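You operate a simulated robot arm through the tools that you are given. There is no shell and no other tool. Be economical: measure what you need, move in short steps, check, and stop when the job is done.

You run a simulated robot arm. Do the job below in one go: nothing can be reset, and whatever is moved stays where it is left.

TASK
Heat the grill on 3, turn it down to 1, then lay both potatoes on its glass.
Fine: turn down once the lamp is green.

The check looks at the end state, three seconds after you hand in, the way a careful person would. Anything else that was tipped, shoved, dropped, spilled or broken makes it a failure.

THE ROBOT
A 7-joint arm with a two-finger parallel gripper, fixed in place. Base frame: the origin is at the foot of the arm, x ahead of it, y to its left, z up; the work surface is at about z = 0.75. Readings come in m, degrees, newtons and seconds.
With the tool pointing down near the work surface it reaches from about 0.3 to 0.68 m from the base axis. Its first joint turns from -66.0 to 66.0 degrees. Payload 1.57 kg.
The tool frame sits at the grasp point between the pads (the TCP): z along the fingers, y along the line on which they close. The tips reach 0.03 m beyond it. The gripper opens to 0.11 m. The fingers are 0.024 m wide and 0.012 m thick; the gripper's body (0.048 by 0.112 m) begins 0.078 m behind the TCP.
Orientation is that of the tool frame in the base frame, as a unit quaternion [x, y, z, w]. With the fingers straight down and closing along the base's y, the tool's x points along the base's -x, its y along +y and its z along -z.

THE INTERFACE
- The arm moves only by the tool nudge_tool. Its argument "commands" is one flat list of numbers, 7 for each row, row after row: the shift along the tool's x, y, z in cm, then the turn, a rotation vector about the tool's x, y, z in degrees, then the gripper command, from -1 (fully open) to 1 (shut), values between in proportion. In form: [dx, dy, dz, ax, ay, az, hand, dx, dy, dz, ax, ay, az, hand, ...]. A call has 1 to 20 rows; each row shifts and turns the commanded pose from where the row before left it, along the tool's axes as they then stand. A row lasts 0.2 s, in which the tool goes at most 0.05 m and 8.6 degrees; a call with a longer step from one row to the next is refused whole, and so is a gripper value outside its range. Where a pose cannot be reached the arm comes as near as it can. A force on the tool above 70 N (or 10 N above the force at the start of the call, whichever is more), or a blocked arm, ends the call early, and 0.2 s more pass. The fingers move at their own pace (about 0.108 m/s each) and stop on an object; they squeeze with about 28 N. The grip force told is the motor's: it shows also when the fingers shut on nothing. Time passes only in rows, and 0.2 s behind the last, so rows that do not move let the fingers close. It gives the time, the measured TCP pose, the force on the tool (base axes), the opening and the grip force at its end, in the units of the frame above (readings bear some noise), with the torque about the TCP (base axes, N m) and any sound that the robot's microphone picked up.
- Cameras (640 x 400 px; columns grow to the right, rows downward): "scene" is fixed at [0.1554, -0.3894, 1.4095]; the picture's right is [0.80, -0.60, 0.00], its down [-0.35, -0.47, -0.81] and it looks along [0.48, 0.65, -0.59] (base axes); focal length 325 px, centre (320, 200). "wrist" rides on the gripper at [0.07, 0.016, -0.141] in the tool frame; the picture's right is [-0.23, 0.97, 0.00], its down [-0.86, -0.20, -0.48] and it looks along [-0.47, -0.11, 0.88] (tool axes); focal length 222 px, centre (320, 200). There is no depth. A picture from a camera that has moved, and an enlarged one, comes with that camera's place and axes in the base frame and with its lens. The place of the scene camera against the robot may be out by one fixed shift of up to 0.012 m in any direction.
- get_image(camera): a new picture of that camera. No time passes.
- close_up(camera, box): a new picture of the part [left, top, right, bottom] of that camera's present view, enlarged. No time passes.
- job_done(): hands the job in; it is judged then, once.

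Go step by step. Nothing tells you positions but the pictures and the camera data: compare them with the known pose of the tool, close in by small moves and look again before you grip or let go. The budget is 120 turns and 84 pictures, counting those below and the enlarged ones. Unless the task says otherwise, let go and move clear before handing in, and close with one line.

The tools are called after "Emit:" by a JSON object that holds its "api" and its "payload". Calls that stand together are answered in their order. nudge_tool: Moves the arm, as the interface text tells. Its arguments: {"type":"object","properties":{"commands":{"type":"array","items":{"type":"number"}}},"required":["commands"]} The other tools are called the same way: get_image (camera) takes a picture; close_up (camera, box) takes an enlarged picture of a part of a camera's view; job_done () hands the job in.

At the start:

```text
clock: 0.0
position: [0.4528, 0.0723, 1.1467]
tool_rot: [0.0, 1.0, -0.001, 0.0]
force: [0.5, -0.2, 0.0]
ft_torque: [-0.01, 0.02, -0.03]
gripper_width: 0.11
finger_force: 0.0
```

scene: 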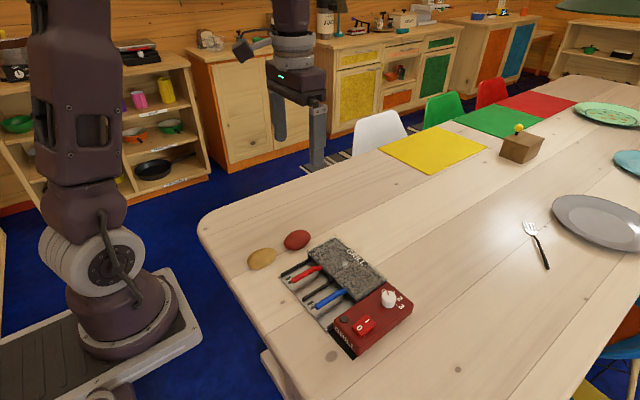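
wrist: 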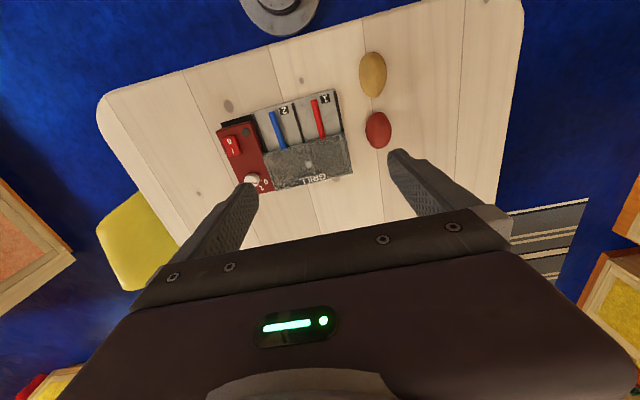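

I see a raclette-style grill with a red control box (rocker switch, white knob) and two potatoes beside it. I'll take close looks first.

Emit:
{"api": "close_up", "payload": {"camera": "scene", "box": [230, 210, 430, 370]}}

Emit:
{"api": "close_up", "payload": {"camera": "wrist", "box": [200, 40, 420, 200]}}

Emit:
{"api": "close_up", "payload": {"camera": "scene", "box": [325, 275, 425, 360]}}

```text
2.50 times, centred on (330, 290) of scene
camera zoom: at [0.1554, -0.3894, 1.4095], right [0.8, -0.6, 0.0], down [-0.35, -0.47, -0.81], along [0.48, 0.65, -0.59], focal length 812 px, centre (295, -25)
```

zoom: 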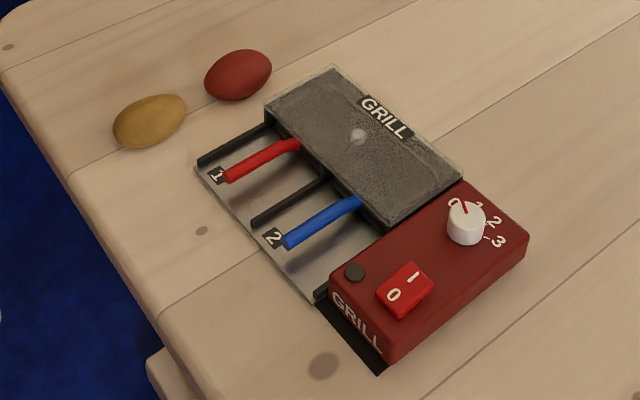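

```text
2.50 times, centred on (310, 120) of wrist
camera zoom: at [0.3825, 0.0892, 1.2879], right [0.23, 0.97, 0.0], down [0.86, -0.2, 0.48], along [0.47, -0.11, -0.88], focal length 555 px, centre (345, 400)
```

zoom: 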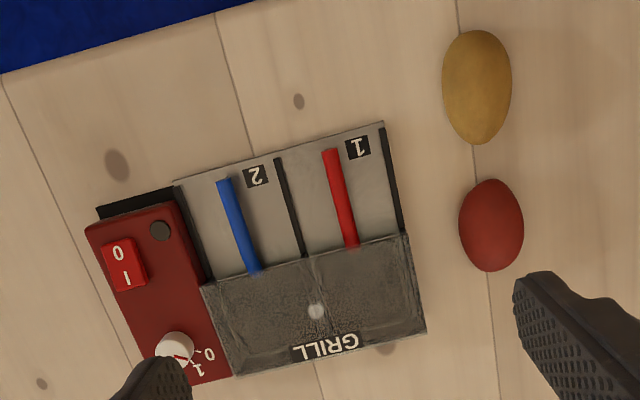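

```text
4.71 times, centred on (375, 318) of scene
camera zoom: at [0.1554, -0.3894, 1.4095], right [0.8, -0.6, 0.0], down [-0.35, -0.47, -0.81], along [0.48, 0.65, -0.59], focal length 1528 px, centre (61, -353)
```

zoom: 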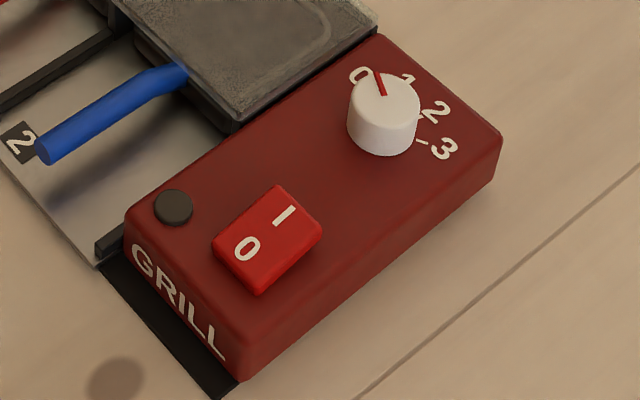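

The knob is at 0, the rocker has I toward the knob, and the lamp is the dark disc. I'll come lower with the wrist camera for a better measure.

Emit:
{"api": "nudge_tool", "payload": {"commands": [0.6, -1.6, 3, 0, 0, 0, -1, 0.6, -1.6, 3, 0, 0, 0, -1, 0.6, -1.6, 3, 0, 0, 0, -1, 0.6, -1.6, 3, 0, 0, 0, -1, 0.6, -1.6, 3, 0, 0, 0, -1, 0, 0, 0, 0, 0, 0, -1]}}

Emit:
{"api": "get_image", "payload": {"camera": "wrist"}}

```text
clock: 1.4
position: [0.4233, -0.0079, 0.9962]
tool_rot: [0.0, 1.0, 0.0, 0.001]
force: [0.4, 0.7, -0.5]
ft_torque: [0.01, 0.04, -0.02]
gripper_width: 0.1099
finger_force: 0.1
```

```text
78 pictures are left
camera wrist: at [0.352, 0.0085, 1.1375], right [0.23, 0.97, 0.0], down [0.85, -0.2, 0.48], along [0.47, -0.11, -0.88], focal length 222 px, centre (320, 200)
```

wrist: 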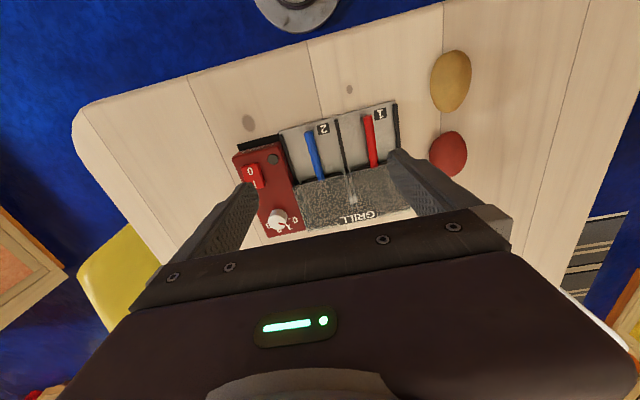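

Emit:
{"api": "close_up", "payload": {"camera": "wrist", "box": [220, 90, 420, 250]}}

Emit:
{"api": "close_up", "payload": {"camera": "wrist", "box": [225, 130, 325, 240]}}

```text
2.50 times, centred on (320, 170) of wrist
camera zoom: at [0.352, 0.0085, 1.1375], right [0.23, 0.97, 0.0], down [0.85, -0.2, 0.48], along [0.47, -0.11, -0.88], focal length 555 px, centre (320, 275)
```

zoom: 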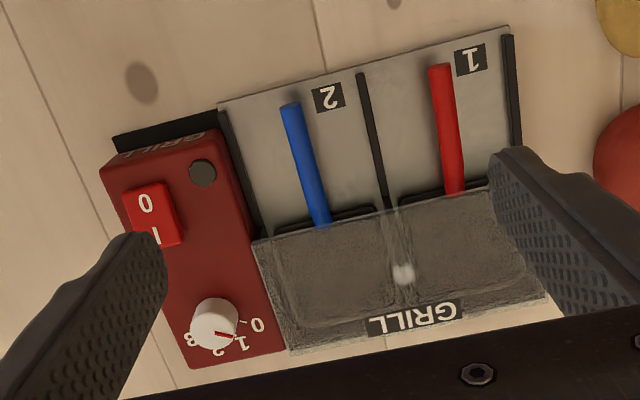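

```text
3.64 times, centred on (275, 185) of wrist
camera zoom: at [0.352, 0.0085, 1.1375], right [0.23, 0.97, 0.0], down [0.85, -0.2, 0.48], along [0.47, -0.11, -0.88], focal length 808 px, centre (484, 254)
```

zoom: 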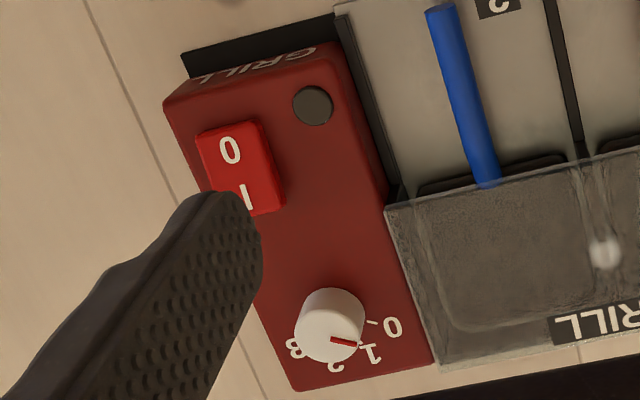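

The control box runs along base x, with its top at z≈0.788. By my measure the knob is at (0.557,-0.119) and the rocker's I end near (0.486,-0.134). I'll hover over the I end with the fingers shut and check.

Emit:
{"api": "nudge_tool", "payload": {"commands": [-1.28, -2.52, 2, 0, 0, 0, 1, -1.28, -2.52, 2, 0, 0, 0, 1, -1.28, -2.52, 2, 0, 0, 0, 1, -1.28, -2.52, 2, 0, 0, 0, 1, -1.28, -2.52, 2, 0, 0, 0, 1, 0, 0, 0, 0, 0, 0, 1]}}

Emit:
{"api": "get_image", "payload": {"camera": "wrist"}}

Emit:
{"api": "close_up", "payload": {"camera": "scene", "box": [300, 240, 440, 360]}}

```text
clock: 2.8
position: [0.4885, -0.1338, 0.8953]
tool_rot: [0.0, 1.0, 0.0, 0.0]
force: [0.3, -0.7, 0.0]
ft_torque: [0.01, -0.01, 0.01]
gripper_width: 0.0
finger_force: 21.2
```

```text
75 pictures are left
camera wrist: at [0.4173, -0.1167, 1.0372], right [0.23, 0.97, 0.0], down [0.85, -0.2, 0.48], along [0.47, -0.11, -0.88], focal length 222 px, centre (320, 200)
```

wrist: 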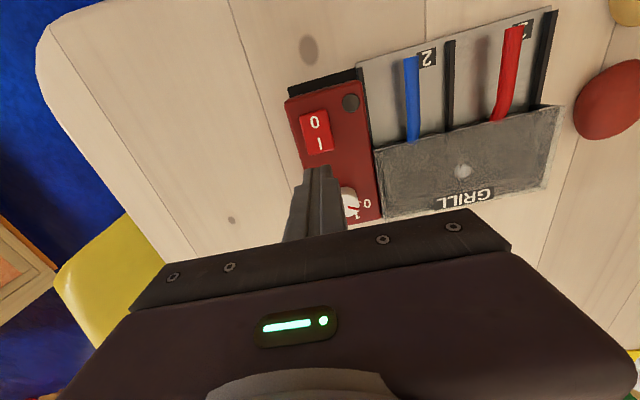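

```text
3.33 times, centred on (370, 300) of scene
camera zoom: at [0.1554, -0.3894, 1.4095], right [0.8, -0.6, 0.0], down [-0.35, -0.47, -0.81], along [0.48, 0.65, -0.59], focal length 1083 px, centre (153, -133)
```

zoom: 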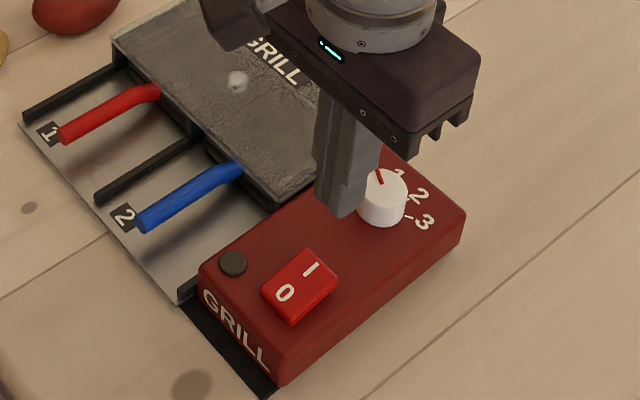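

The fingertips are over the I end, with the rocker's end at x≈0.487, y≈-0.133. I'll go down gently.

Emit:
{"api": "nudge_tool", "payload": {"commands": [0.5, 0, 2.5, 0, 0, 0, 1, 0, 0, 2.5, 0, 0, 0, 1, 0, 0, 0.5, 0, 0, 0, 1, 0, 0, 0.5, 0, 0, 0, 1, 0, 0, 0, 0, 0, 0, 1]}}

Emit:
{"api": "close_up", "payload": {"camera": "scene", "box": [320, 260, 420, 360]}}

```text
clock: 4.0
position: [0.4833, -0.1328, 0.8357]
tool_rot: [0.0, 1.0, 0.001, 0.001]
force: [2.5, 1.5, 2.7]
ft_torque: [0.03, -0.08, 0.0]
gripper_width: 0.0
finger_force: 21.5
```

```text
4.00 times, centred on (370, 310) of scene
camera zoom: at [0.1554, -0.3894, 1.4096], right [0.8, -0.6, 0.0], down [-0.35, -0.47, -0.81], along [0.48, 0.65, -0.59], focal length 1299 px, centre (120, -240)
```

zoom: 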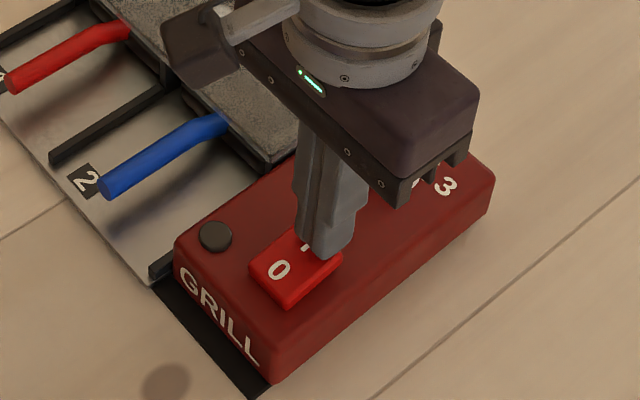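

Contact has just begun at about 2.7 N, so I'll press further in small steps.

Emit:
{"api": "nudge_tool", "payload": {"commands": [0, 0, 0.2, 0, 0, 0, 1, 0, 0, 0.2, 0, 0, 0, 1, 0, 0, 0.2, 0, 0, 0, 1]}}

Emit:
{"api": "close_up", "payload": {"camera": "scene", "box": [320, 260, 420, 360]}}

```text
clock: 4.8
position: [0.4845, -0.1327, 0.8321]
tool_rot: [0.0, 1.0, -0.001, 0.004]
force: [2.0, 7.9, 59.8]
ft_torque: [0.19, 0.67, -0.1]
gripper_width: 0.0
finger_force: 21.6
```

```text
4.00 times, centred on (370, 310) of scene
camera zoom: at [0.1546, -0.389, 1.4098], right [0.8, -0.6, 0.0], down [-0.35, -0.47, -0.81], along [0.48, 0.65, -0.59], focal length 1299 px, centre (120, -240)
```

zoom: 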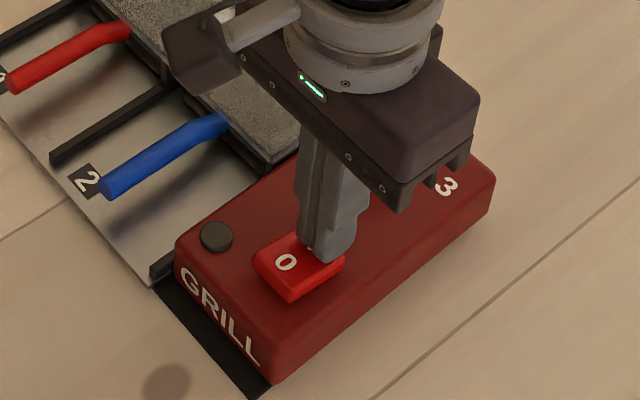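

The rocker has tilted to the I side. I'll back off and look.

Emit:
{"api": "nudge_tool", "payload": {"commands": [0, 0, -0.8, 0, 0, 0, 1, 0, 0, -2.5, 0, 0, 0, 1, 0, 0, -2.5, 0, 0, 0, 1, 0, 0, -2.2, 0, 0, 0, 1]}}

Emit:
{"api": "close_up", "payload": {"camera": "scene", "box": [320, 260, 420, 360]}}

Emit:
{"api": "close_up", "payload": {"camera": "wrist", "box": [260, 60, 420, 240]}}

```text
clock: 5.8
position: [0.482, -0.1328, 0.9106]
tool_rot: [0.001, 1.0, 0.0, -0.001]
force: [0.6, 0.2, 0.0]
ft_torque: [-0.03, 0.0, 0.03]
gripper_width: 0.0
finger_force: 21.5
```

```text
4.00 times, centred on (370, 310) of scene
camera zoom: at [0.1554, -0.3894, 1.4095], right [0.8, -0.6, 0.0], down [-0.35, -0.47, -0.81], along [0.48, 0.65, -0.59], focal length 1299 px, centre (120, -240)
```

zoom: 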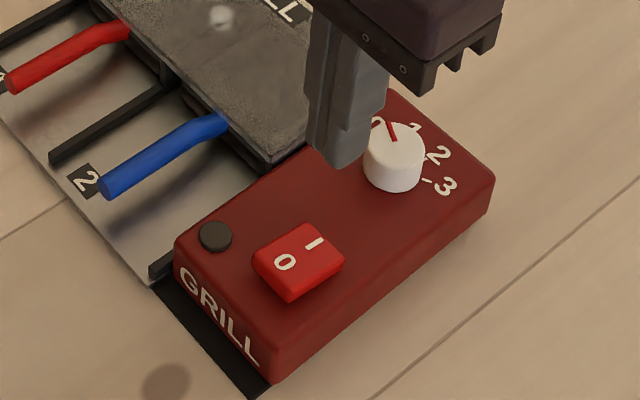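

```text
2.22 times, centred on (340, 150) of wrist
camera zoom: at [0.4112, -0.117, 1.0526], right [0.23, 0.97, 0.0], down [0.86, -0.2, 0.48], along [0.47, -0.11, -0.88], focal length 494 px, centre (276, 311)
```

zoom: 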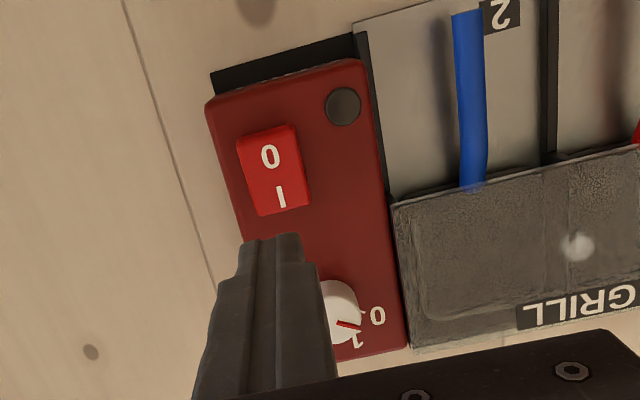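

The rocker now leans to I, and the lamp stays dark with the knob at 0. Next I'll hover over the knob with the gripper part open and pre-turned +64°.

Emit:
{"api": "nudge_tool", "payload": {"commands": [-2.5, 0.5, 0, 0, 0, 0, 0.05, -2.5, 0.5, 0, 0, 0, 0, 0.05, -2.5, 0.4, 0, 0, 0, 0, 0.05, 0, 0, 0, 0, 0, -8, 0.05, 0, 0, 0, 0, 0, -8, 0.05, 0, 0, 0, 0, 0, -8, 0.05, 0, 0, 0, 0, 0, -8, 0.05, 0, 0, 0, 0, 0, -8, 0.05, 0, 0, 0, 0, 0, -8, 0.05, 0, 0, 0, 0, 0, -8, 0.05, 0, 0, 0, 0, 0, -8, 0.05, 0, 0, 0, 0, 0, 0, 0.05]}}

Emit:
{"api": "get_image", "payload": {"camera": "wrist"}}

Emit:
{"api": "close_up", "payload": {"camera": "scene", "box": [320, 240, 440, 340]}}

```text
clock: 8.4
position: [0.5575, -0.1193, 0.9101]
tool_rot: [-0.531, 0.848, 0.0, -0.001]
force: [0.4, -0.5, 1.0]
ft_torque: [0.01, 0.02, -0.01]
gripper_width: 0.0523
finger_force: 0.1
```

```text
69 pictures are left
camera wrist: at [0.5109, -0.175, 1.052], right [-0.78, 0.63, 0.0], down [0.55, 0.68, 0.48], along [0.3, 0.37, -0.88], focal length 222 px, centre (320, 200)
```

wrist: 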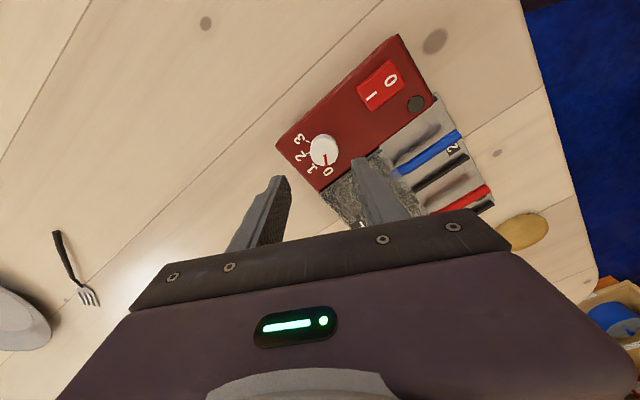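

```text
4.00 times, centred on (380, 290) of scene
camera zoom: at [0.1554, -0.3894, 1.4095], right [0.8, -0.6, 0.0], down [-0.35, -0.47, -0.81], along [0.48, 0.65, -0.59], focal length 1299 px, centre (80, -160)
```

zoom: 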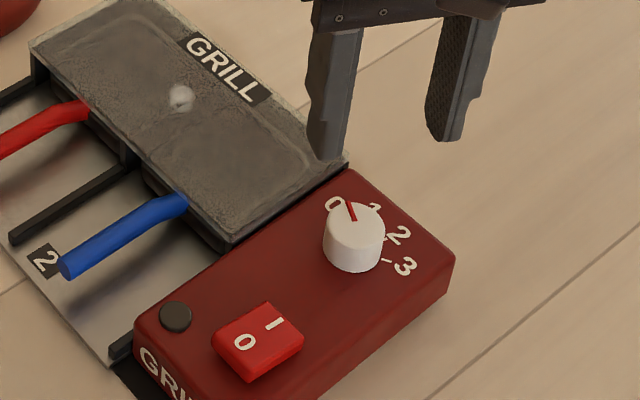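

Emit:
{"api": "close_up", "payload": {"camera": "wrist", "box": [270, 110, 390, 210]}}

```text
4.00 times, centred on (330, 160) of wrist
camera zoom: at [0.5109, -0.175, 1.052], right [-0.78, 0.63, 0.0], down [0.55, 0.68, 0.48], along [0.3, 0.37, -0.88], focal length 888 px, centre (280, 360)
```

zoom: 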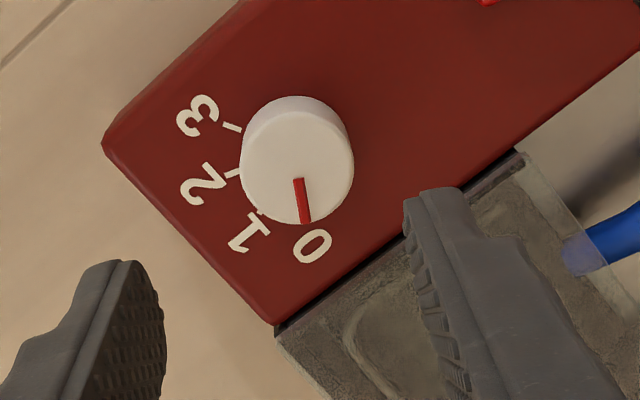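

Emit:
{"api": "nudge_tool", "payload": {"commands": [-0.1, 0.3, 2.5, 0, 0, 0, 0.05, 0, 0, 2.5, 0, 0, 0, 0.05, 0, 0, 1.5, 0, 0, 0, 0.05, 0, 0, 0, 0, 0, 0, 0.05]}}

Emit:
{"api": "close_up", "payload": {"camera": "wrist", "box": [240, 120, 420, 240]}}

Emit:
{"api": "close_up", "payload": {"camera": "scene", "box": [340, 250, 440, 330]}}

```text
clock: 9.4
position: [0.5547, -0.1169, 0.8437]
tool_rot: [-0.53, 0.848, 0.0, 0.0]
force: [0.4, 0.0, -0.2]
ft_torque: [-0.02, 0.08, 0.0]
gripper_width: 0.0522
finger_force: 0.0
```

```text
3.33 times, centred on (330, 180) of wrist
camera zoom: at [0.5081, -0.1726, 0.9867], right [-0.78, 0.63, 0.0], down [0.55, 0.68, 0.48], along [0.3, 0.37, -0.88], focal length 740 px, centre (287, 267)
```

zoom: 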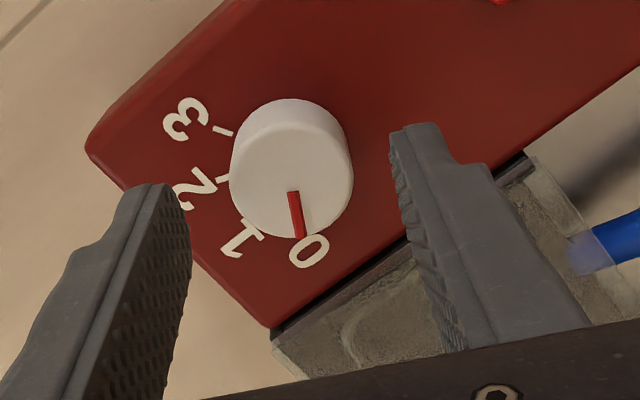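

```text
5.00 times, centred on (390, 290) of scene
camera zoom: at [0.1554, -0.3894, 1.4095], right [0.8, -0.6, 0.0], down [-0.35, -0.47, -0.81], along [0.48, 0.65, -0.59], focal length 1624 px, centre (-30, -250)
```

zoom: 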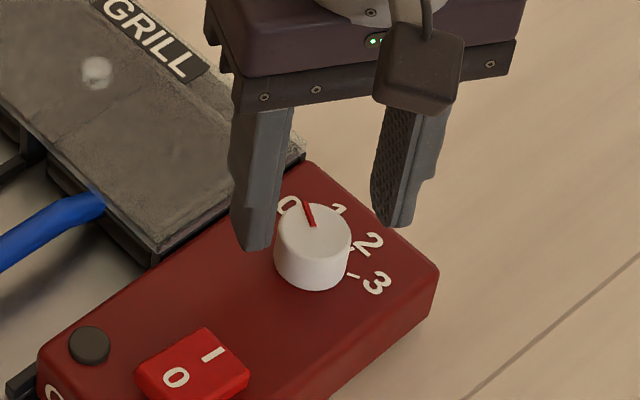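

The knob is centred between the fingers, so I'll go down and grip it.

Emit:
{"api": "nudge_tool", "payload": {"commands": [0.2, 0.05, 1.0, 0, 0, 0, 0.05, 0, 0, 0.9, 0, 0, 0, 0.05, 0, 0, 0, 0, 0, 0, 0.6, 0, 0, 0, 0, 0, 0, 0.9, 0, 0, 0, 0, 0, 0, 0.9]}}

Emit:
{"api": "close_up", "payload": {"camera": "wrist", "box": [240, 120, 420, 240]}}

```text
clock: 10.6
position: [0.5529, -0.1176, 0.8254]
tool_rot: [-0.531, 0.848, 0.0, 0.0]
force: [-10.6, 5.0, 7.0]
ft_torque: [-0.18, 0.21, -0.02]
gripper_width: 0.0314
finger_force: 28.0
```

```text
3.33 times, centred on (330, 180) of wrist
camera zoom: at [0.5064, -0.1739, 0.9683], right [-0.78, 0.63, 0.0], down [0.55, 0.68, 0.48], along [0.3, 0.37, -0.88], focal length 740 px, centre (287, 267)
```

zoom: 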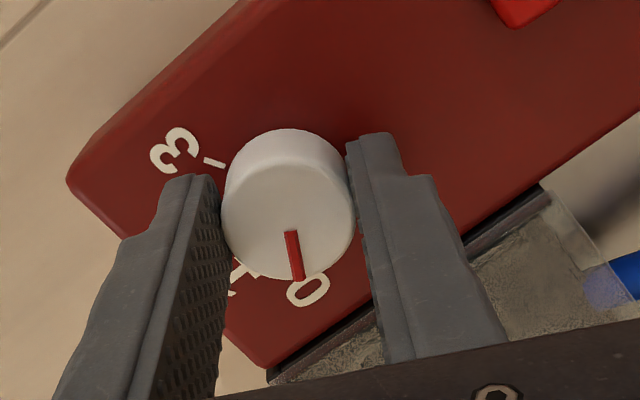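

It's gripped firmly at 31 mm. I'll turn clockwise toward 3 by 80° and check.

Emit:
{"api": "nudge_tool", "payload": {"commands": [0, 0.1, 0, 0, 0, 0, 0.9, 0, 0, 0, 0, 0, 8, 0.9, 0, 0, 0, 0, 0, 8, 0.9, 0, 0, 0, 0, 0, 8, 0.9, 0, 0, 0, 0, 0, 8, 0.9, 0, 0, 0, 0, 0, 8, 0.9, 0, 0, 0, 0, 0, 8, 0.9, 0, 0, 0, 0, 0, 8, 0.9, 0, 0, 0, 0, 0, 8, 0.9, 0, 0, 0, 0, 0, 8, 0.9, 0, 0, 0, 0, 0, 8, 0.9, 0, 0, 0, 0, 0, 0, 0.9]}}

Emit:
{"api": "close_up", "payload": {"camera": "wrist", "box": [240, 120, 420, 240]}}

Emit:
{"api": "close_up", "payload": {"camera": "scene", "box": [320, 250, 440, 350]}}

```text
clock: 13.2
position: [0.5537, -0.1182, 0.8263]
tool_rot: [0.139, 0.99, -0.001, 0.002]
force: [8.0, 9.7, 0.2]
ft_torque: [0.21, -0.49, -0.07]
gripper_width: 0.0309
finger_force: 28.4
```

```text
3.33 times, centred on (330, 180) of wrist
camera zoom: at [0.4899, -0.0833, 0.9679], right [0.49, 0.87, 0.0], down [0.76, -0.43, 0.48], along [0.42, -0.23, -0.88], focal length 740 px, centre (287, 267)
```

zoom: 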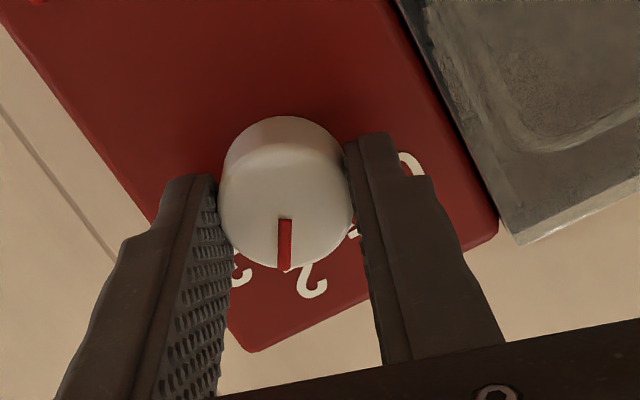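

```text
4.00 times, centred on (380, 300) of scene
camera zoom: at [0.1557, -0.3892, 1.4096], right [0.8, -0.6, 0.0], down [-0.35, -0.47, -0.81], along [0.48, 0.65, -0.59], focal length 1299 px, centre (80, -200)
```

zoom: 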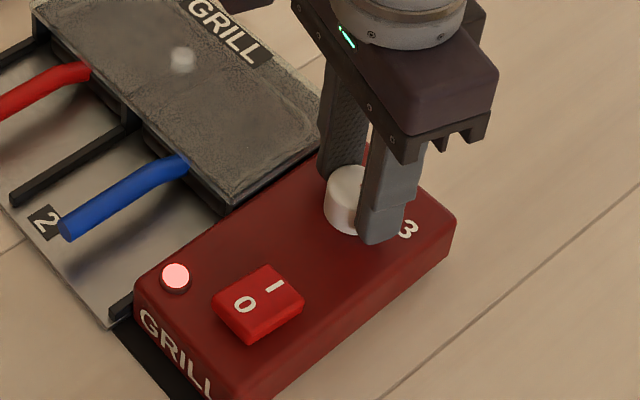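

The lamp is glowing red (heating) and the knob is around 2. I'll turn on to 3.

Emit:
{"api": "nudge_tool", "payload": {"commands": [0, 0, 0, 0, 0, 8, 0.9, 0, 0, 0, 0, 0, 8, 0.9, 0, 0, 0, 0, 0, 8, 0.9, 0, 0, 0, 0, 0, 8, 0.9, 0, 0, 0, 0, 0, 8, 0.9, 0, 0, 0, 0, 0, 0, 0.9]}}

Emit:
{"api": "close_up", "payload": {"camera": "wrist", "box": [240, 120, 420, 240]}}

Emit:
{"api": "close_up", "payload": {"camera": "scene", "box": [320, 250, 440, 350]}}

```text
clock: 14.6
position: [0.5522, -0.1175, 0.8264]
tool_rot: [0.471, 0.882, -0.001, -0.001]
force: [0.3, 3.3, 6.6]
ft_torque: [0.24, 0.06, 0.18]
gripper_width: 0.0315
finger_force: 28.2
```

```text
3.33 times, centred on (330, 180) of wrist
camera zoom: at [0.5258, -0.0509, 0.968], right [0.94, 0.35, 0.0], down [0.31, -0.82, 0.48], along [0.17, -0.45, -0.88], focal length 740 px, centre (287, 267)
```

zoom: 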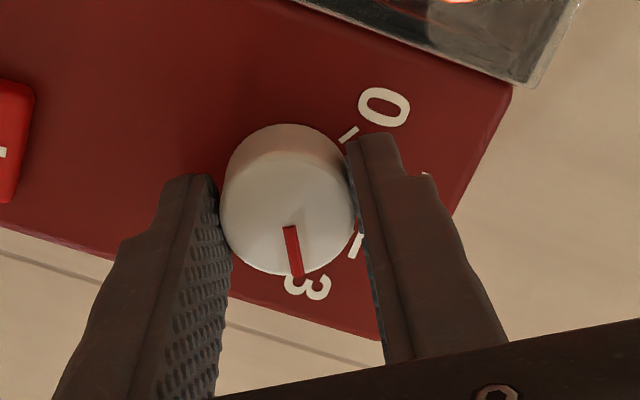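

```text
4.00 times, centred on (380, 300) of scene
camera zoom: at [0.1553, -0.3893, 1.4096], right [0.8, -0.6, 0.0], down [-0.35, -0.47, -0.81], along [0.48, 0.65, -0.59], focal length 1299 px, centre (80, -200)
```

zoom: 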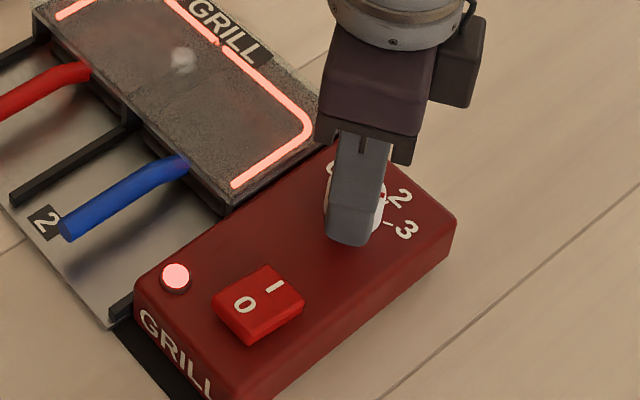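

The knob stands exactly at 3 (120° turned, so 40° per step) and the heater glows. I'll hold and wait for green.

Emit:
{"api": "nudge_tool", "payload": {"commands": [0, 0, 0, 0, 0, 0, 0.9, 0, 0, 0, 0, 0, 0, 0.9, 0, 0, 0, 0, 0, 0, 0.9, 0, 0, 0, 0, 0, 0, 0.9, 0, 0, 0, 0, 0, 0, 0.9, 0, 0, 0, 0, 0, 0, 0.9, 0, 0, 0, 0, 0, 0, 0.9, 0, 0, 0, 0, 0, 0, 0.9, 0, 0, 0, 0, 0, 0, 0.9, 0, 0, 0, 0, 0, 0, 0.9, 0, 0, 0, 0, 0, 0, 0.9, 0, 0, 0, 0, 0, 0, 0.9, 0, 0, 0, 0, 0, 0, 0.9, 0, 0, 0, 0, 0, 0, 0.9, 0, 0, 0, 0, 0, 0, 0.9, 0, 0, 0, 0, 0, 0, 0.9, 0, 0, 0, 0, 0, 0, 0.9, 0, 0, 0, 0, 0, 0, 0.9, 0, 0, 0, 0, 0, 0, 0.9, 0, 0, 0, 0, 0, 0, 0.9]}}

Emit:
{"api": "close_up", "payload": {"camera": "scene", "box": [320, 250, 440, 350]}}

```text
clock: 18.8
position: [0.5524, -0.1178, 0.8248]
tool_rot: [0.469, 0.883, 0.0, 0.0]
force: [-12.4, 4.8, 0.3]
ft_torque: [0.29, 0.13, -0.02]
gripper_width: 0.0317
finger_force: 28.4
```

```text
4.00 times, centred on (380, 300) of scene
camera zoom: at [0.1551, -0.3893, 1.4096], right [0.8, -0.6, 0.0], down [-0.35, -0.47, -0.81], along [0.48, 0.65, -0.59], focal length 1299 px, centre (80, -200)
```

zoom: 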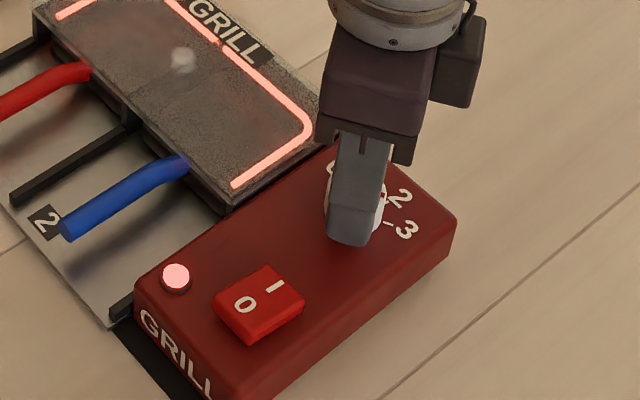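

Still red, so I'll keep waiting.

Emit:
{"api": "nudge_tool", "payload": {"commands": [0, 0, 0, 0, 0, 0, 0.9, 0, 0, 0, 0, 0, 0, 0.9, 0, 0, 0, 0, 0, 0, 0.9, 0, 0, 0, 0, 0, 0, 0.9, 0, 0, 0, 0, 0, 0, 0.9, 0, 0, 0, 0, 0, 0, 0.9, 0, 0, 0, 0, 0, 0, 0.9, 0, 0, 0, 0, 0, 0, 0.9, 0, 0, 0, 0, 0, 0, 0.9, 0, 0, 0, 0, 0, 0, 0.9, 0, 0, 0, 0, 0, 0, 0.9, 0, 0, 0, 0, 0, 0, 0.9, 0, 0, 0, 0, 0, 0, 0.9, 0, 0, 0, 0, 0, 0, 0.9, 0, 0, 0, 0, 0, 0, 0.9, 0, 0, 0, 0, 0, 0, 0.9, 0, 0, 0, 0, 0, 0, 0.9, 0, 0, 0, 0, 0, 0, 0.9, 0, 0, 0, 0, 0, 0, 0.9, 0, 0, 0, 0, 0, 0, 0.9]}}

Emit:
{"api": "close_up", "payload": {"camera": "scene", "box": [320, 250, 440, 350]}}

```text
clock: 23.0
position: [0.5522, -0.1176, 0.8251]
tool_rot: [0.47, 0.883, 0.001, 0.0]
force: [-12.1, 2.4, -0.1]
ft_torque: [0.25, 0.11, -0.02]
gripper_width: 0.0315
finger_force: 28.0
```

```text
4.00 times, centred on (380, 300) of scene
camera zoom: at [0.1552, -0.3894, 1.4096], right [0.8, -0.6, 0.0], down [-0.35, -0.47, -0.81], along [0.48, 0.65, -0.59], focal length 1299 px, centre (80, -200)
```

zoom: 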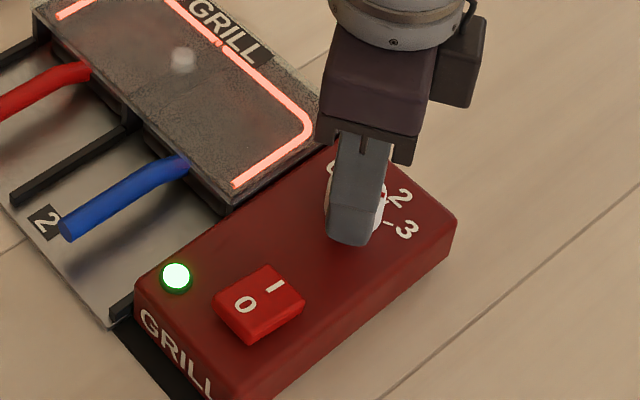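

The lamp is green, so I'll turn back 80° to 1.

Emit:
{"api": "nudge_tool", "payload": {"commands": [0, 0, 0, 0, 0, -8, 0.9, 0, 0, 0, 0, 0, -8, 0.9, 0, 0, 0, 0, 0, -8, 0.9, 0, 0, 0, 0, 0, -8, 0.9, 0, 0, 0, 0, 0, -8, 0.9, 0, 0, 0, 0, 0, -8, 0.9, 0, 0, 0, 0, 0, -8, 0.9, 0, 0, 0, 0, 0, -8, 0.9, 0, 0, 0, 0, 0, -8, 0.9, 0, 0, 0, 0, 0, -8, 0.9, 0, 0, 0, 0, 0, 0, 0.9]}}

Emit:
{"api": "close_up", "payload": {"camera": "wrist", "box": [240, 120, 420, 240]}}

Emit:
{"api": "close_up", "payload": {"camera": "scene", "box": [320, 250, 440, 350]}}

```text
clock: 25.4
position: [0.5523, -0.1184, 0.8271]
tool_rot: [-0.209, 0.978, -0.001, 0.0]
force: [-11.4, -4.2, -0.2]
ft_torque: [0.14, 0.38, 0.05]
gripper_width: 0.0316
finger_force: 27.7
```

```text
3.33 times, centred on (330, 180) of wrist
camera zoom: at [0.4815, -0.1319, 0.968], right [-0.19, 0.98, 0.0], down [0.86, 0.17, 0.48], along [0.47, 0.09, -0.88], focal length 740 px, centre (287, 267)
```

zoom: 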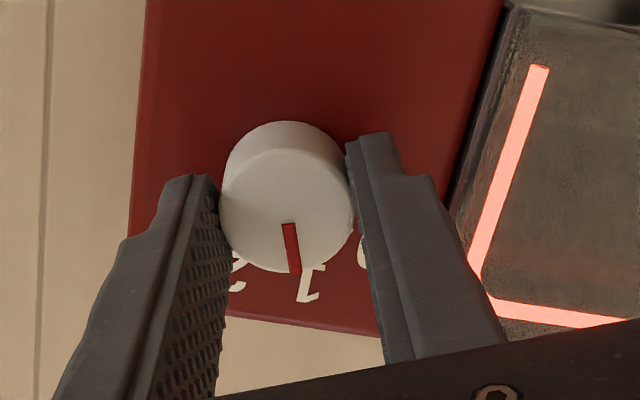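

```text
4.00 times, centred on (380, 300) of scene
camera zoom: at [0.1552, -0.3895, 1.4095], right [0.8, -0.6, 0.0], down [-0.35, -0.47, -0.81], along [0.48, 0.65, -0.59], focal length 1299 px, centre (80, -200)
```

zoom: 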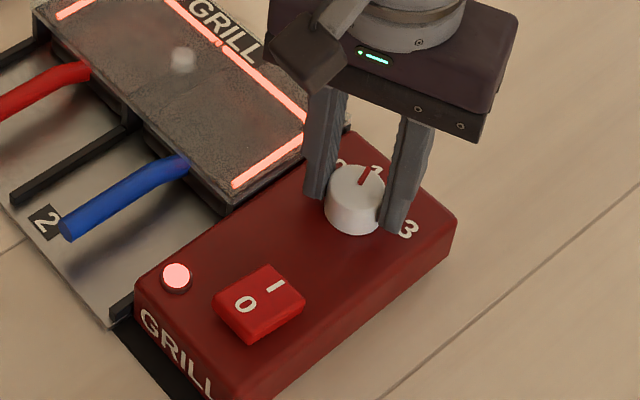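

The knob is at 1. I'll release, rise, straighten the tool and look at the glass and potatoes.

Emit:
{"api": "nudge_tool", "payload": {"commands": [0, 0, 0, 0, 0, 0, 0.1, 0, 0, 0, 0, 0, 0, 0.1, 0, 0, -2, 0, 0, 0, 0.1, 0, 0, -3, 0, 0, 0, 0.1, 0, 0, -4, 0, 0, 0, 0.1, 0, 0, -4, 0, 0, 8, 0.1, 0, 0, -3, 0, 0, 8, -0.5, 0, 0, 0, 0, 0, 8, -1, 0, 0, 0, 0, 0, 0, -1]}}

Emit:
{"api": "get_image", "payload": {"camera": "wrist"}}

Emit:
{"api": "close_up", "payload": {"camera": "scene", "box": [230, 210, 430, 360]}}

```text
clock: 27.4
position: [0.5535, -0.1171, 0.9858]
tool_rot: [0.001, 1.0, 0.0, 0.0]
force: [-0.6, -0.2, -0.3]
ft_torque: [-0.02, 0.02, 0.02]
gripper_width: 0.11
finger_force: 0.0
```

```text
55 pictures are left
camera wrist: at [0.4824, -0.1012, 1.128], right [0.23, 0.97, 0.0], down [0.85, -0.2, 0.48], along [0.47, -0.11, -0.88], focal length 222 px, centre (320, 200)
```

wrist: 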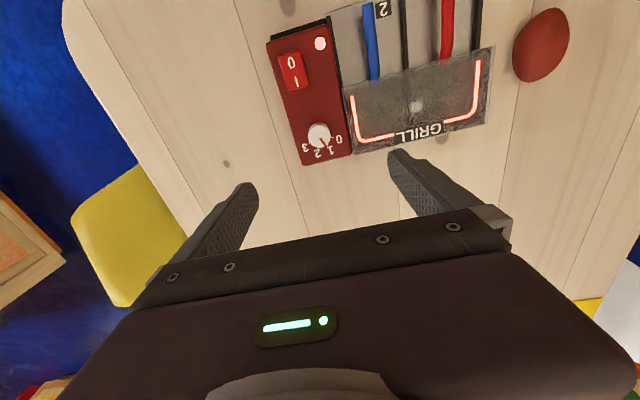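

```text
2.67 times, centred on (330, 285) of scene
camera zoom: at [0.1554, -0.3894, 1.4095], right [0.8, -0.6, 0.0], down [-0.35, -0.47, -0.81], along [0.48, 0.65, -0.59], focal length 866 px, centre (293, -27)
```

zoom: 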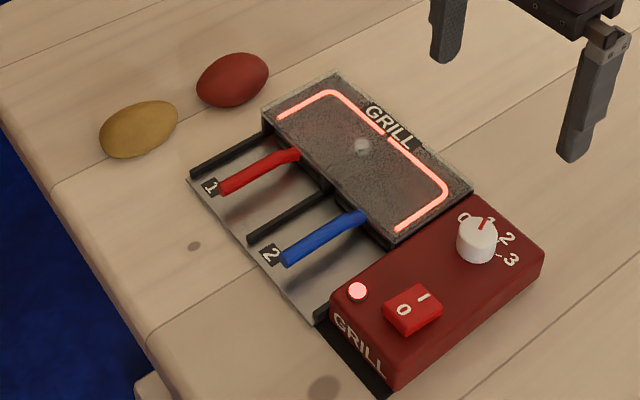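

The knob shows 1. I'll zoom on the glass, including the pale spot at its middle.

Emit:
{"api": "close_up", "payload": {"camera": "wrist", "box": [320, 30, 520, 160]}}

Emit:
{"api": "close_up", "payload": {"camera": "scene", "box": [305, 230, 385, 310]}}

```text
3.08 times, centred on (420, 95) of wrist
camera zoom: at [0.4824, -0.1012, 1.128], right [0.23, 0.97, 0.0], down [0.85, -0.2, 0.48], along [0.47, -0.11, -0.88], focal length 684 px, centre (12, 523)
```

zoom: 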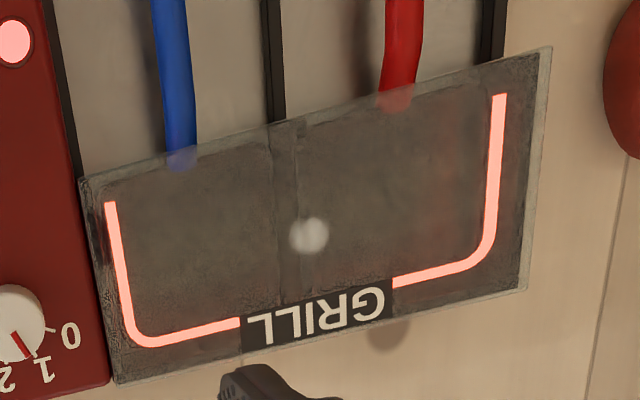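

```text
5.00 times, centred on (345, 270) of scene
camera zoom: at [0.1554, -0.3894, 1.4095], right [0.8, -0.6, 0.0], down [-0.35, -0.47, -0.81], along [0.48, 0.65, -0.59], focal length 1624 px, centre (195, -150)
```

zoom: 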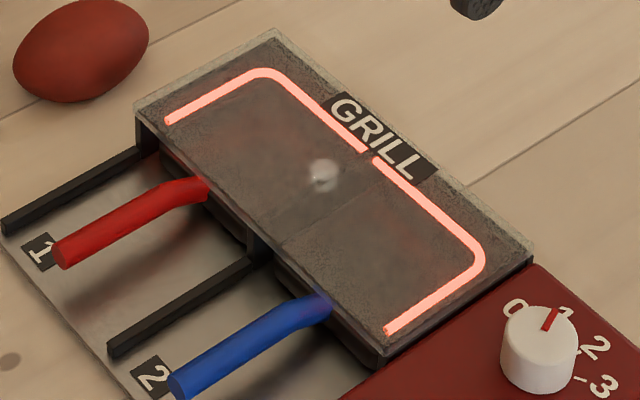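

The pale spot looks like a wisp over the glass. The glass surface is at z≈0.787, spanning x 0.50–0.597 and y −0.075–0.124. Next I'll go over the red potato, near (0.51,0.19).

Emit:
{"api": "nudge_tool", "payload": {"commands": [0.4, 3.1, 0.5, 0, 0, 0, -1, 0.4, 3.1, 0.5, 0, 0, 0, -1, 0.4, 3.1, 0.5, 0, 0, 0, -1, 0.4, 3.1, 0.5, 0, 0, 0, -1, 0.4, 3.1, 0.5, 0, 0, 0, -1, 0.4, 3.1, 0.5, 0, 0, 0, -1, 0.4, 3.1, 0.5, 0, 0, 0, -1, 0.4, 3.1, 0.5, 0, 0, 0, -1, 0.4, 3.1, 0.5, 0, 0, 0, -1, 0.4, 3.1, 0.5, 0, 0, 0, -1, 0, 0, 0, 0, 0, 0, -1]}}

Emit:
{"api": "get_image", "payload": {"camera": "wrist"}}

```text
clock: 29.8
position: [0.5131, 0.191, 0.9373]
tool_rot: [-0.001, 1.0, 0.001, 0.001]
force: [0.7, 0.3, 0.1]
ft_torque: [0.03, -0.01, 0.02]
gripper_width: 0.1099
finger_force: 0.0
```

```text
51 pictures are left
camera wrist: at [0.4424, 0.2082, 1.0786], right [0.23, 0.97, 0.0], down [0.85, -0.2, 0.48], along [0.47, -0.11, -0.88], focal length 222 px, centre (320, 200)
```

wrist: 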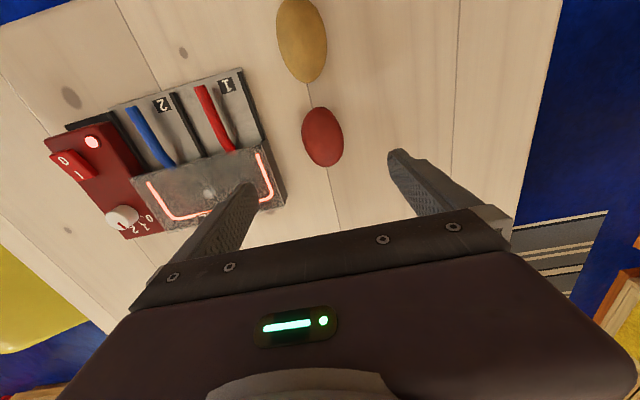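

The red potato's centre is about (0.512,0.1955), with its long axis along x and a width of about 5 cm. I'll narrow the opening to 9 cm to clear the grill and descend.

Emit:
{"api": "nudge_tool", "payload": {"commands": [0.1, 0.45, 0, 0, 0, 0, -0.64, 0, 0, 2.5, 0, 0, 0, -0.64, 0, 0, 2.5, 0, 0, 0, -0.64, 0, 0, 2.5, 0, 0, 0, -0.64, 0, 0, 2.0, 0, 0, 0, -0.64, 0, 0, 0, 0, 0, 0, -0.64]}}

Emit:
{"api": "get_image", "payload": {"camera": "wrist"}}

Emit:
{"api": "close_up", "payload": {"camera": "scene", "box": [230, 190, 350, 290]}}

```text
clock: 31.2
position: [0.512, 0.1964, 0.8414]
tool_rot: [0.0, 1.0, 0.001, 0.0]
force: [-1.0, 1.0, 0.0]
ft_torque: [-0.01, -0.01, 0.0]
gripper_width: 0.0901
finger_force: 0.0
```

```text
50 pictures are left
camera wrist: at [0.4414, 0.2127, 0.9828], right [0.23, 0.97, 0.0], down [0.85, -0.2, 0.48], along [0.47, -0.11, -0.88], focal length 222 px, centre (320, 200)
```

wrist: 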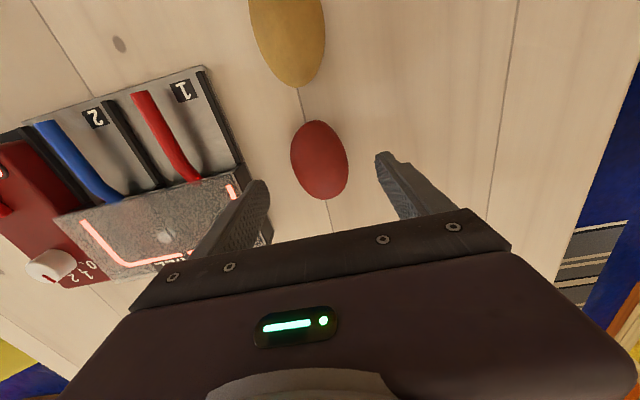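

```text
4.00 times, centred on (290, 240) of scene
camera zoom: at [0.1554, -0.3894, 1.4095], right [0.8, -0.6, 0.0], down [-0.35, -0.47, -0.81], along [0.48, 0.65, -0.59], focal length 1299 px, centre (440, 40)
```

zoom: 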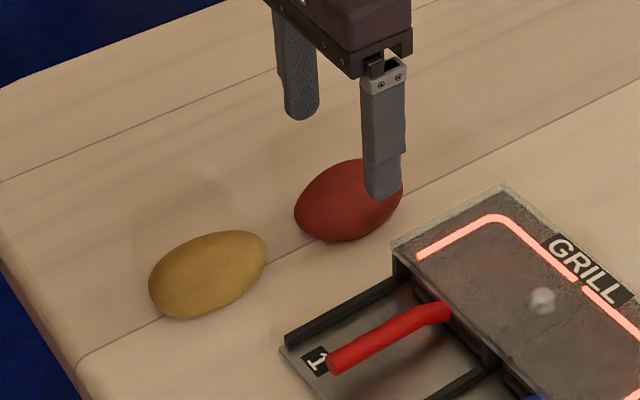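

Well aligned; I'll descend and grip.

Emit:
{"api": "nudge_tool", "payload": {"commands": [0.15, 0, 2.0, 0, 0, 0, -0.64, 0, 0, 2.0, 0, 0, 0, -0.64, 0, 0, 1.6, 0, 0, 0, -0.64, 0, 0, 0, 0, 0, 0, -0.3, 0, 0, 0, 0, 0, 0, 0.1, 0, 0, 0, 0, 0, 0, 0.6, 0, 0, 0, 0, 0, 0, 0.8]}}

Emit:
{"api": "close_up", "payload": {"camera": "scene", "box": [230, 190, 350, 290]}}

```text
clock: 32.8
position: [0.51, 0.1968, 0.7852]
tool_rot: [0.0, 1.0, 0.0, 0.0]
force: [0.7, 1.5, -0.8]
ft_torque: [0.0, 0.01, -0.02]
gripper_width: 0.0567
finger_force: 28.4
```

```text
4.00 times, centred on (290, 240) of scene
camera zoom: at [0.1554, -0.3894, 1.4095], right [0.8, -0.6, 0.0], down [-0.35, -0.47, -0.81], along [0.48, 0.65, -0.59], focal length 1299 px, centre (440, 40)
```

zoom: 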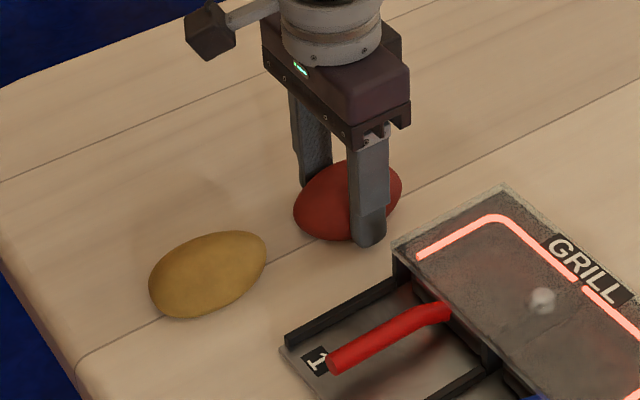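

I have the red potato at a width of 57 mm. I'll lift it and carry it over the grill's right half at (0.548,-0.030).

Emit:
{"api": "nudge_tool", "payload": {"commands": [0, 0, -1.5, 0, 0, 0, 0.8, 0, 0, -2.5, 0, 0, 0, 0.8, 0, 0, -2.5, 0, 0, 0, 0.8, 0, 0, -2.5, 0, 0, 0, 0.8, 0, 0, -2, 0, 0, 0, 0.8, -0.38, -2.27, 0, 0, 0, 0, 0.8, -0.38, -2.27, 0, 0, 0, 0, 0.8, -0.38, -2.27, 0, 0, 0, 0, 0.8, -0.38, -2.27, 0, 0, 0, 0, 0.8, -0.38, -2.27, 0, 0, 0, 0, 0.8, -0.38, -2.27, 0, 0, 0, 0, 0.8, -0.38, -2.27, 0, 0, 0, 0, 0.8, -0.38, -2.27, 0, 0, 0, 0, 0.8, -0.38, -2.27, 0, 0, 0, 0, 0.8, -0.38, -2.27, 0, 0, 0, 0, 0.8, 0, 0, 0, 0, 0, 0, 0.8]}}

Emit:
{"api": "get_image", "payload": {"camera": "wrist"}}

Emit:
{"api": "close_up", "payload": {"camera": "scene", "box": [280, 200, 420, 320]}}

```text
clock: 36.2
position: [0.5477, -0.0301, 0.8949]
tool_rot: [0.0, 1.0, 0.0, 0.0]
force: [0.0, 0.8, -0.3]
ft_torque: [0.01, 0.0, 0.01]
gripper_width: 0.0565
finger_force: 27.9
```

```text
47 pictures are left
camera wrist: at [0.4777, -0.0142, 1.0375], right [0.23, 0.97, 0.0], down [0.86, -0.2, 0.48], along [0.47, -0.11, -0.88], focal length 222 px, centre (320, 200)
```

wrist: 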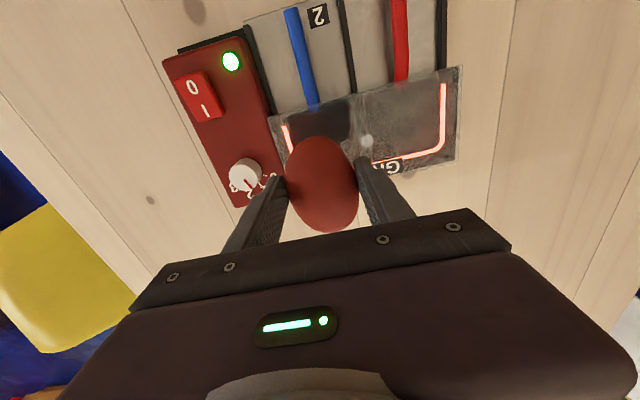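

```text
3.33 times, centred on (350, 260) of scene
camera zoom: at [0.1554, -0.3894, 1.4095], right [0.8, -0.6, 0.0], down [-0.35, -0.47, -0.81], along [0.48, 0.65, -0.59], focal length 1083 px, centre (220, 0)
```

zoom: 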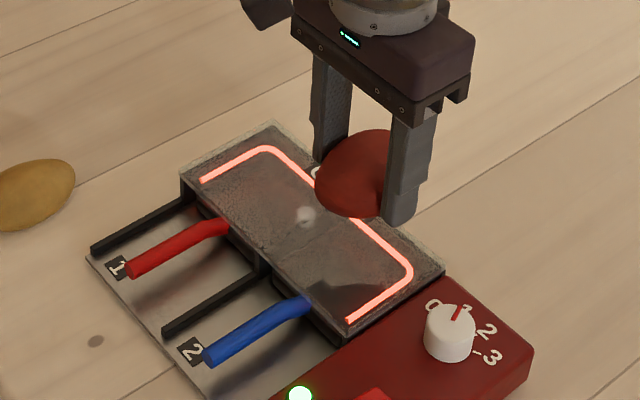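

The lamp is green at 1 and the potato is over the right half. I'll lower it close to the surface.

Emit:
{"api": "nudge_tool", "payload": {"commands": [0, 0, 2.5, 0, 0, 0, 0.8, 0, 0, 2.0, 0, 0, 0, 0.8, 0, 0, 1.5, 0, 0, 0, 0.8, 0, 0, 0.5, 0, 0, 0, 0.8, 0, 0, 0, 0, 0, 0, 0.8]}}

Emit:
{"api": "close_up", "payload": {"camera": "scene", "box": [280, 200, 420, 320]}}

Emit:
{"api": "get_image", "payload": {"camera": "wrist"}}

```text
clock: 37.4
position: [0.549, -0.0308, 0.8304]
tool_rot: [0.0, 1.0, 0.0, 0.002]
force: [-2.8, 0.6, 24.8]
ft_torque: [-0.16, 0.04, -0.04]
gripper_width: 0.0569
finger_force: 27.8
```

```text
3.33 times, centred on (350, 260) of scene
camera zoom: at [0.1549, -0.3894, 1.4096], right [0.8, -0.6, 0.0], down [-0.35, -0.47, -0.81], along [0.48, 0.65, -0.59], focal length 1083 px, centre (220, 0)
```

zoom: 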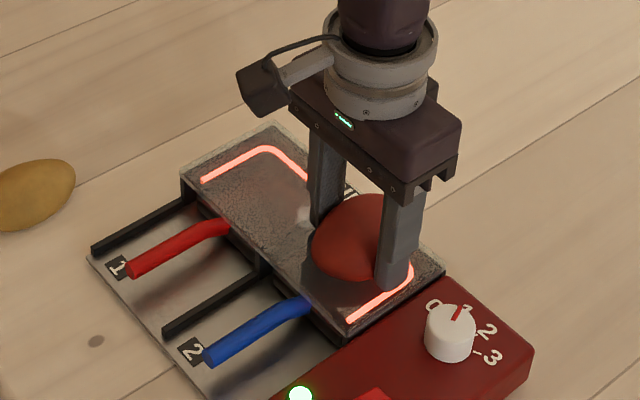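

```text
44 pictures are left
camera wrist: at [0.4779, -0.0146, 0.9724], right [0.23, 0.97, 0.0], down [0.85, -0.2, 0.48], along [0.47, -0.11, -0.88], focal length 222 px, centre (320, 200)
```

wrist: 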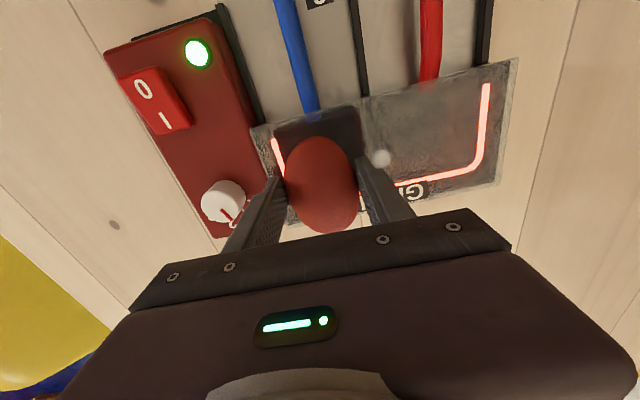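

There is contact at about 25 N, so the glass is near z≈0.795. I'll ease up slightly, open gently and rise.

Emit:
{"api": "nudge_tool", "payload": {"commands": [0, 0, -0.2, 0, 0, 0, 0.8, 0, 0, -0.05, 0, 0, 0, 0.3, 0, 0, 0, 0, 0, 0, -0.1, 0, 0, 0, 0, 0, 0, -0.3, 0, 0, 0, 0, 0, 0, -0.45, 0, 0, 0, 0, 0, 0, -0.45]}}

Emit:
{"api": "get_image", "payload": {"camera": "wrist"}}

Emit:
{"api": "close_up", "payload": {"camera": "scene", "box": [280, 200, 420, 320]}}

```text
clock: 38.8
position: [0.5482, -0.0297, 0.8316]
tool_rot: [0.001, 1.0, 0.001, 0.0]
force: [-0.6, -0.1, -0.1]
ft_torque: [-0.01, 0.02, -0.02]
gripper_width: 0.0799
finger_force: 0.0
```

```text
43 pictures are left
camera wrist: at [0.4777, -0.0146, 0.9743], right [0.23, 0.97, 0.0], down [0.85, -0.2, 0.48], along [0.47, -0.11, -0.88], focal length 222 px, centre (320, 200)
```

wrist: 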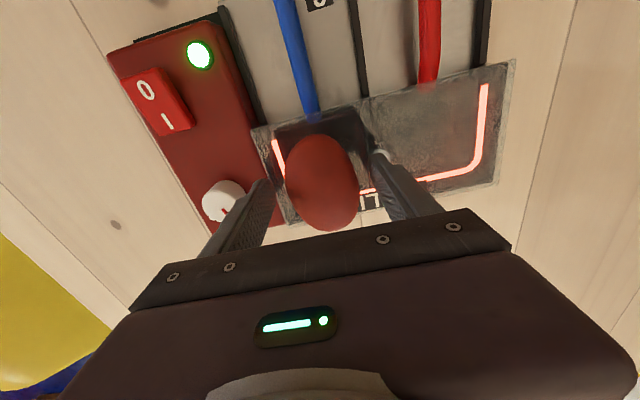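

```text
3.33 times, centred on (350, 260) of scene
camera zoom: at [0.1554, -0.3894, 1.4095], right [0.8, -0.6, 0.0], down [-0.35, -0.47, -0.81], along [0.48, 0.65, -0.59], focal length 1083 px, centre (220, 0)
```

zoom: 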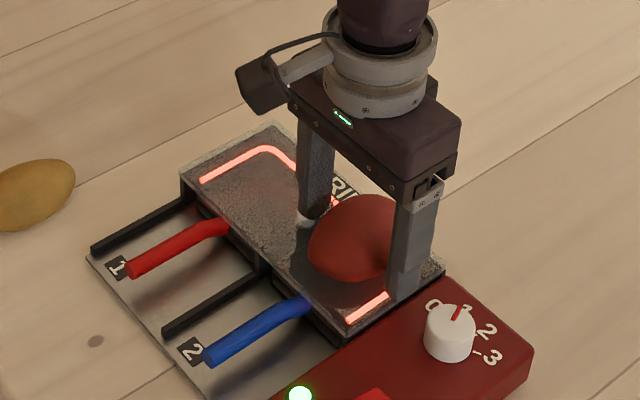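

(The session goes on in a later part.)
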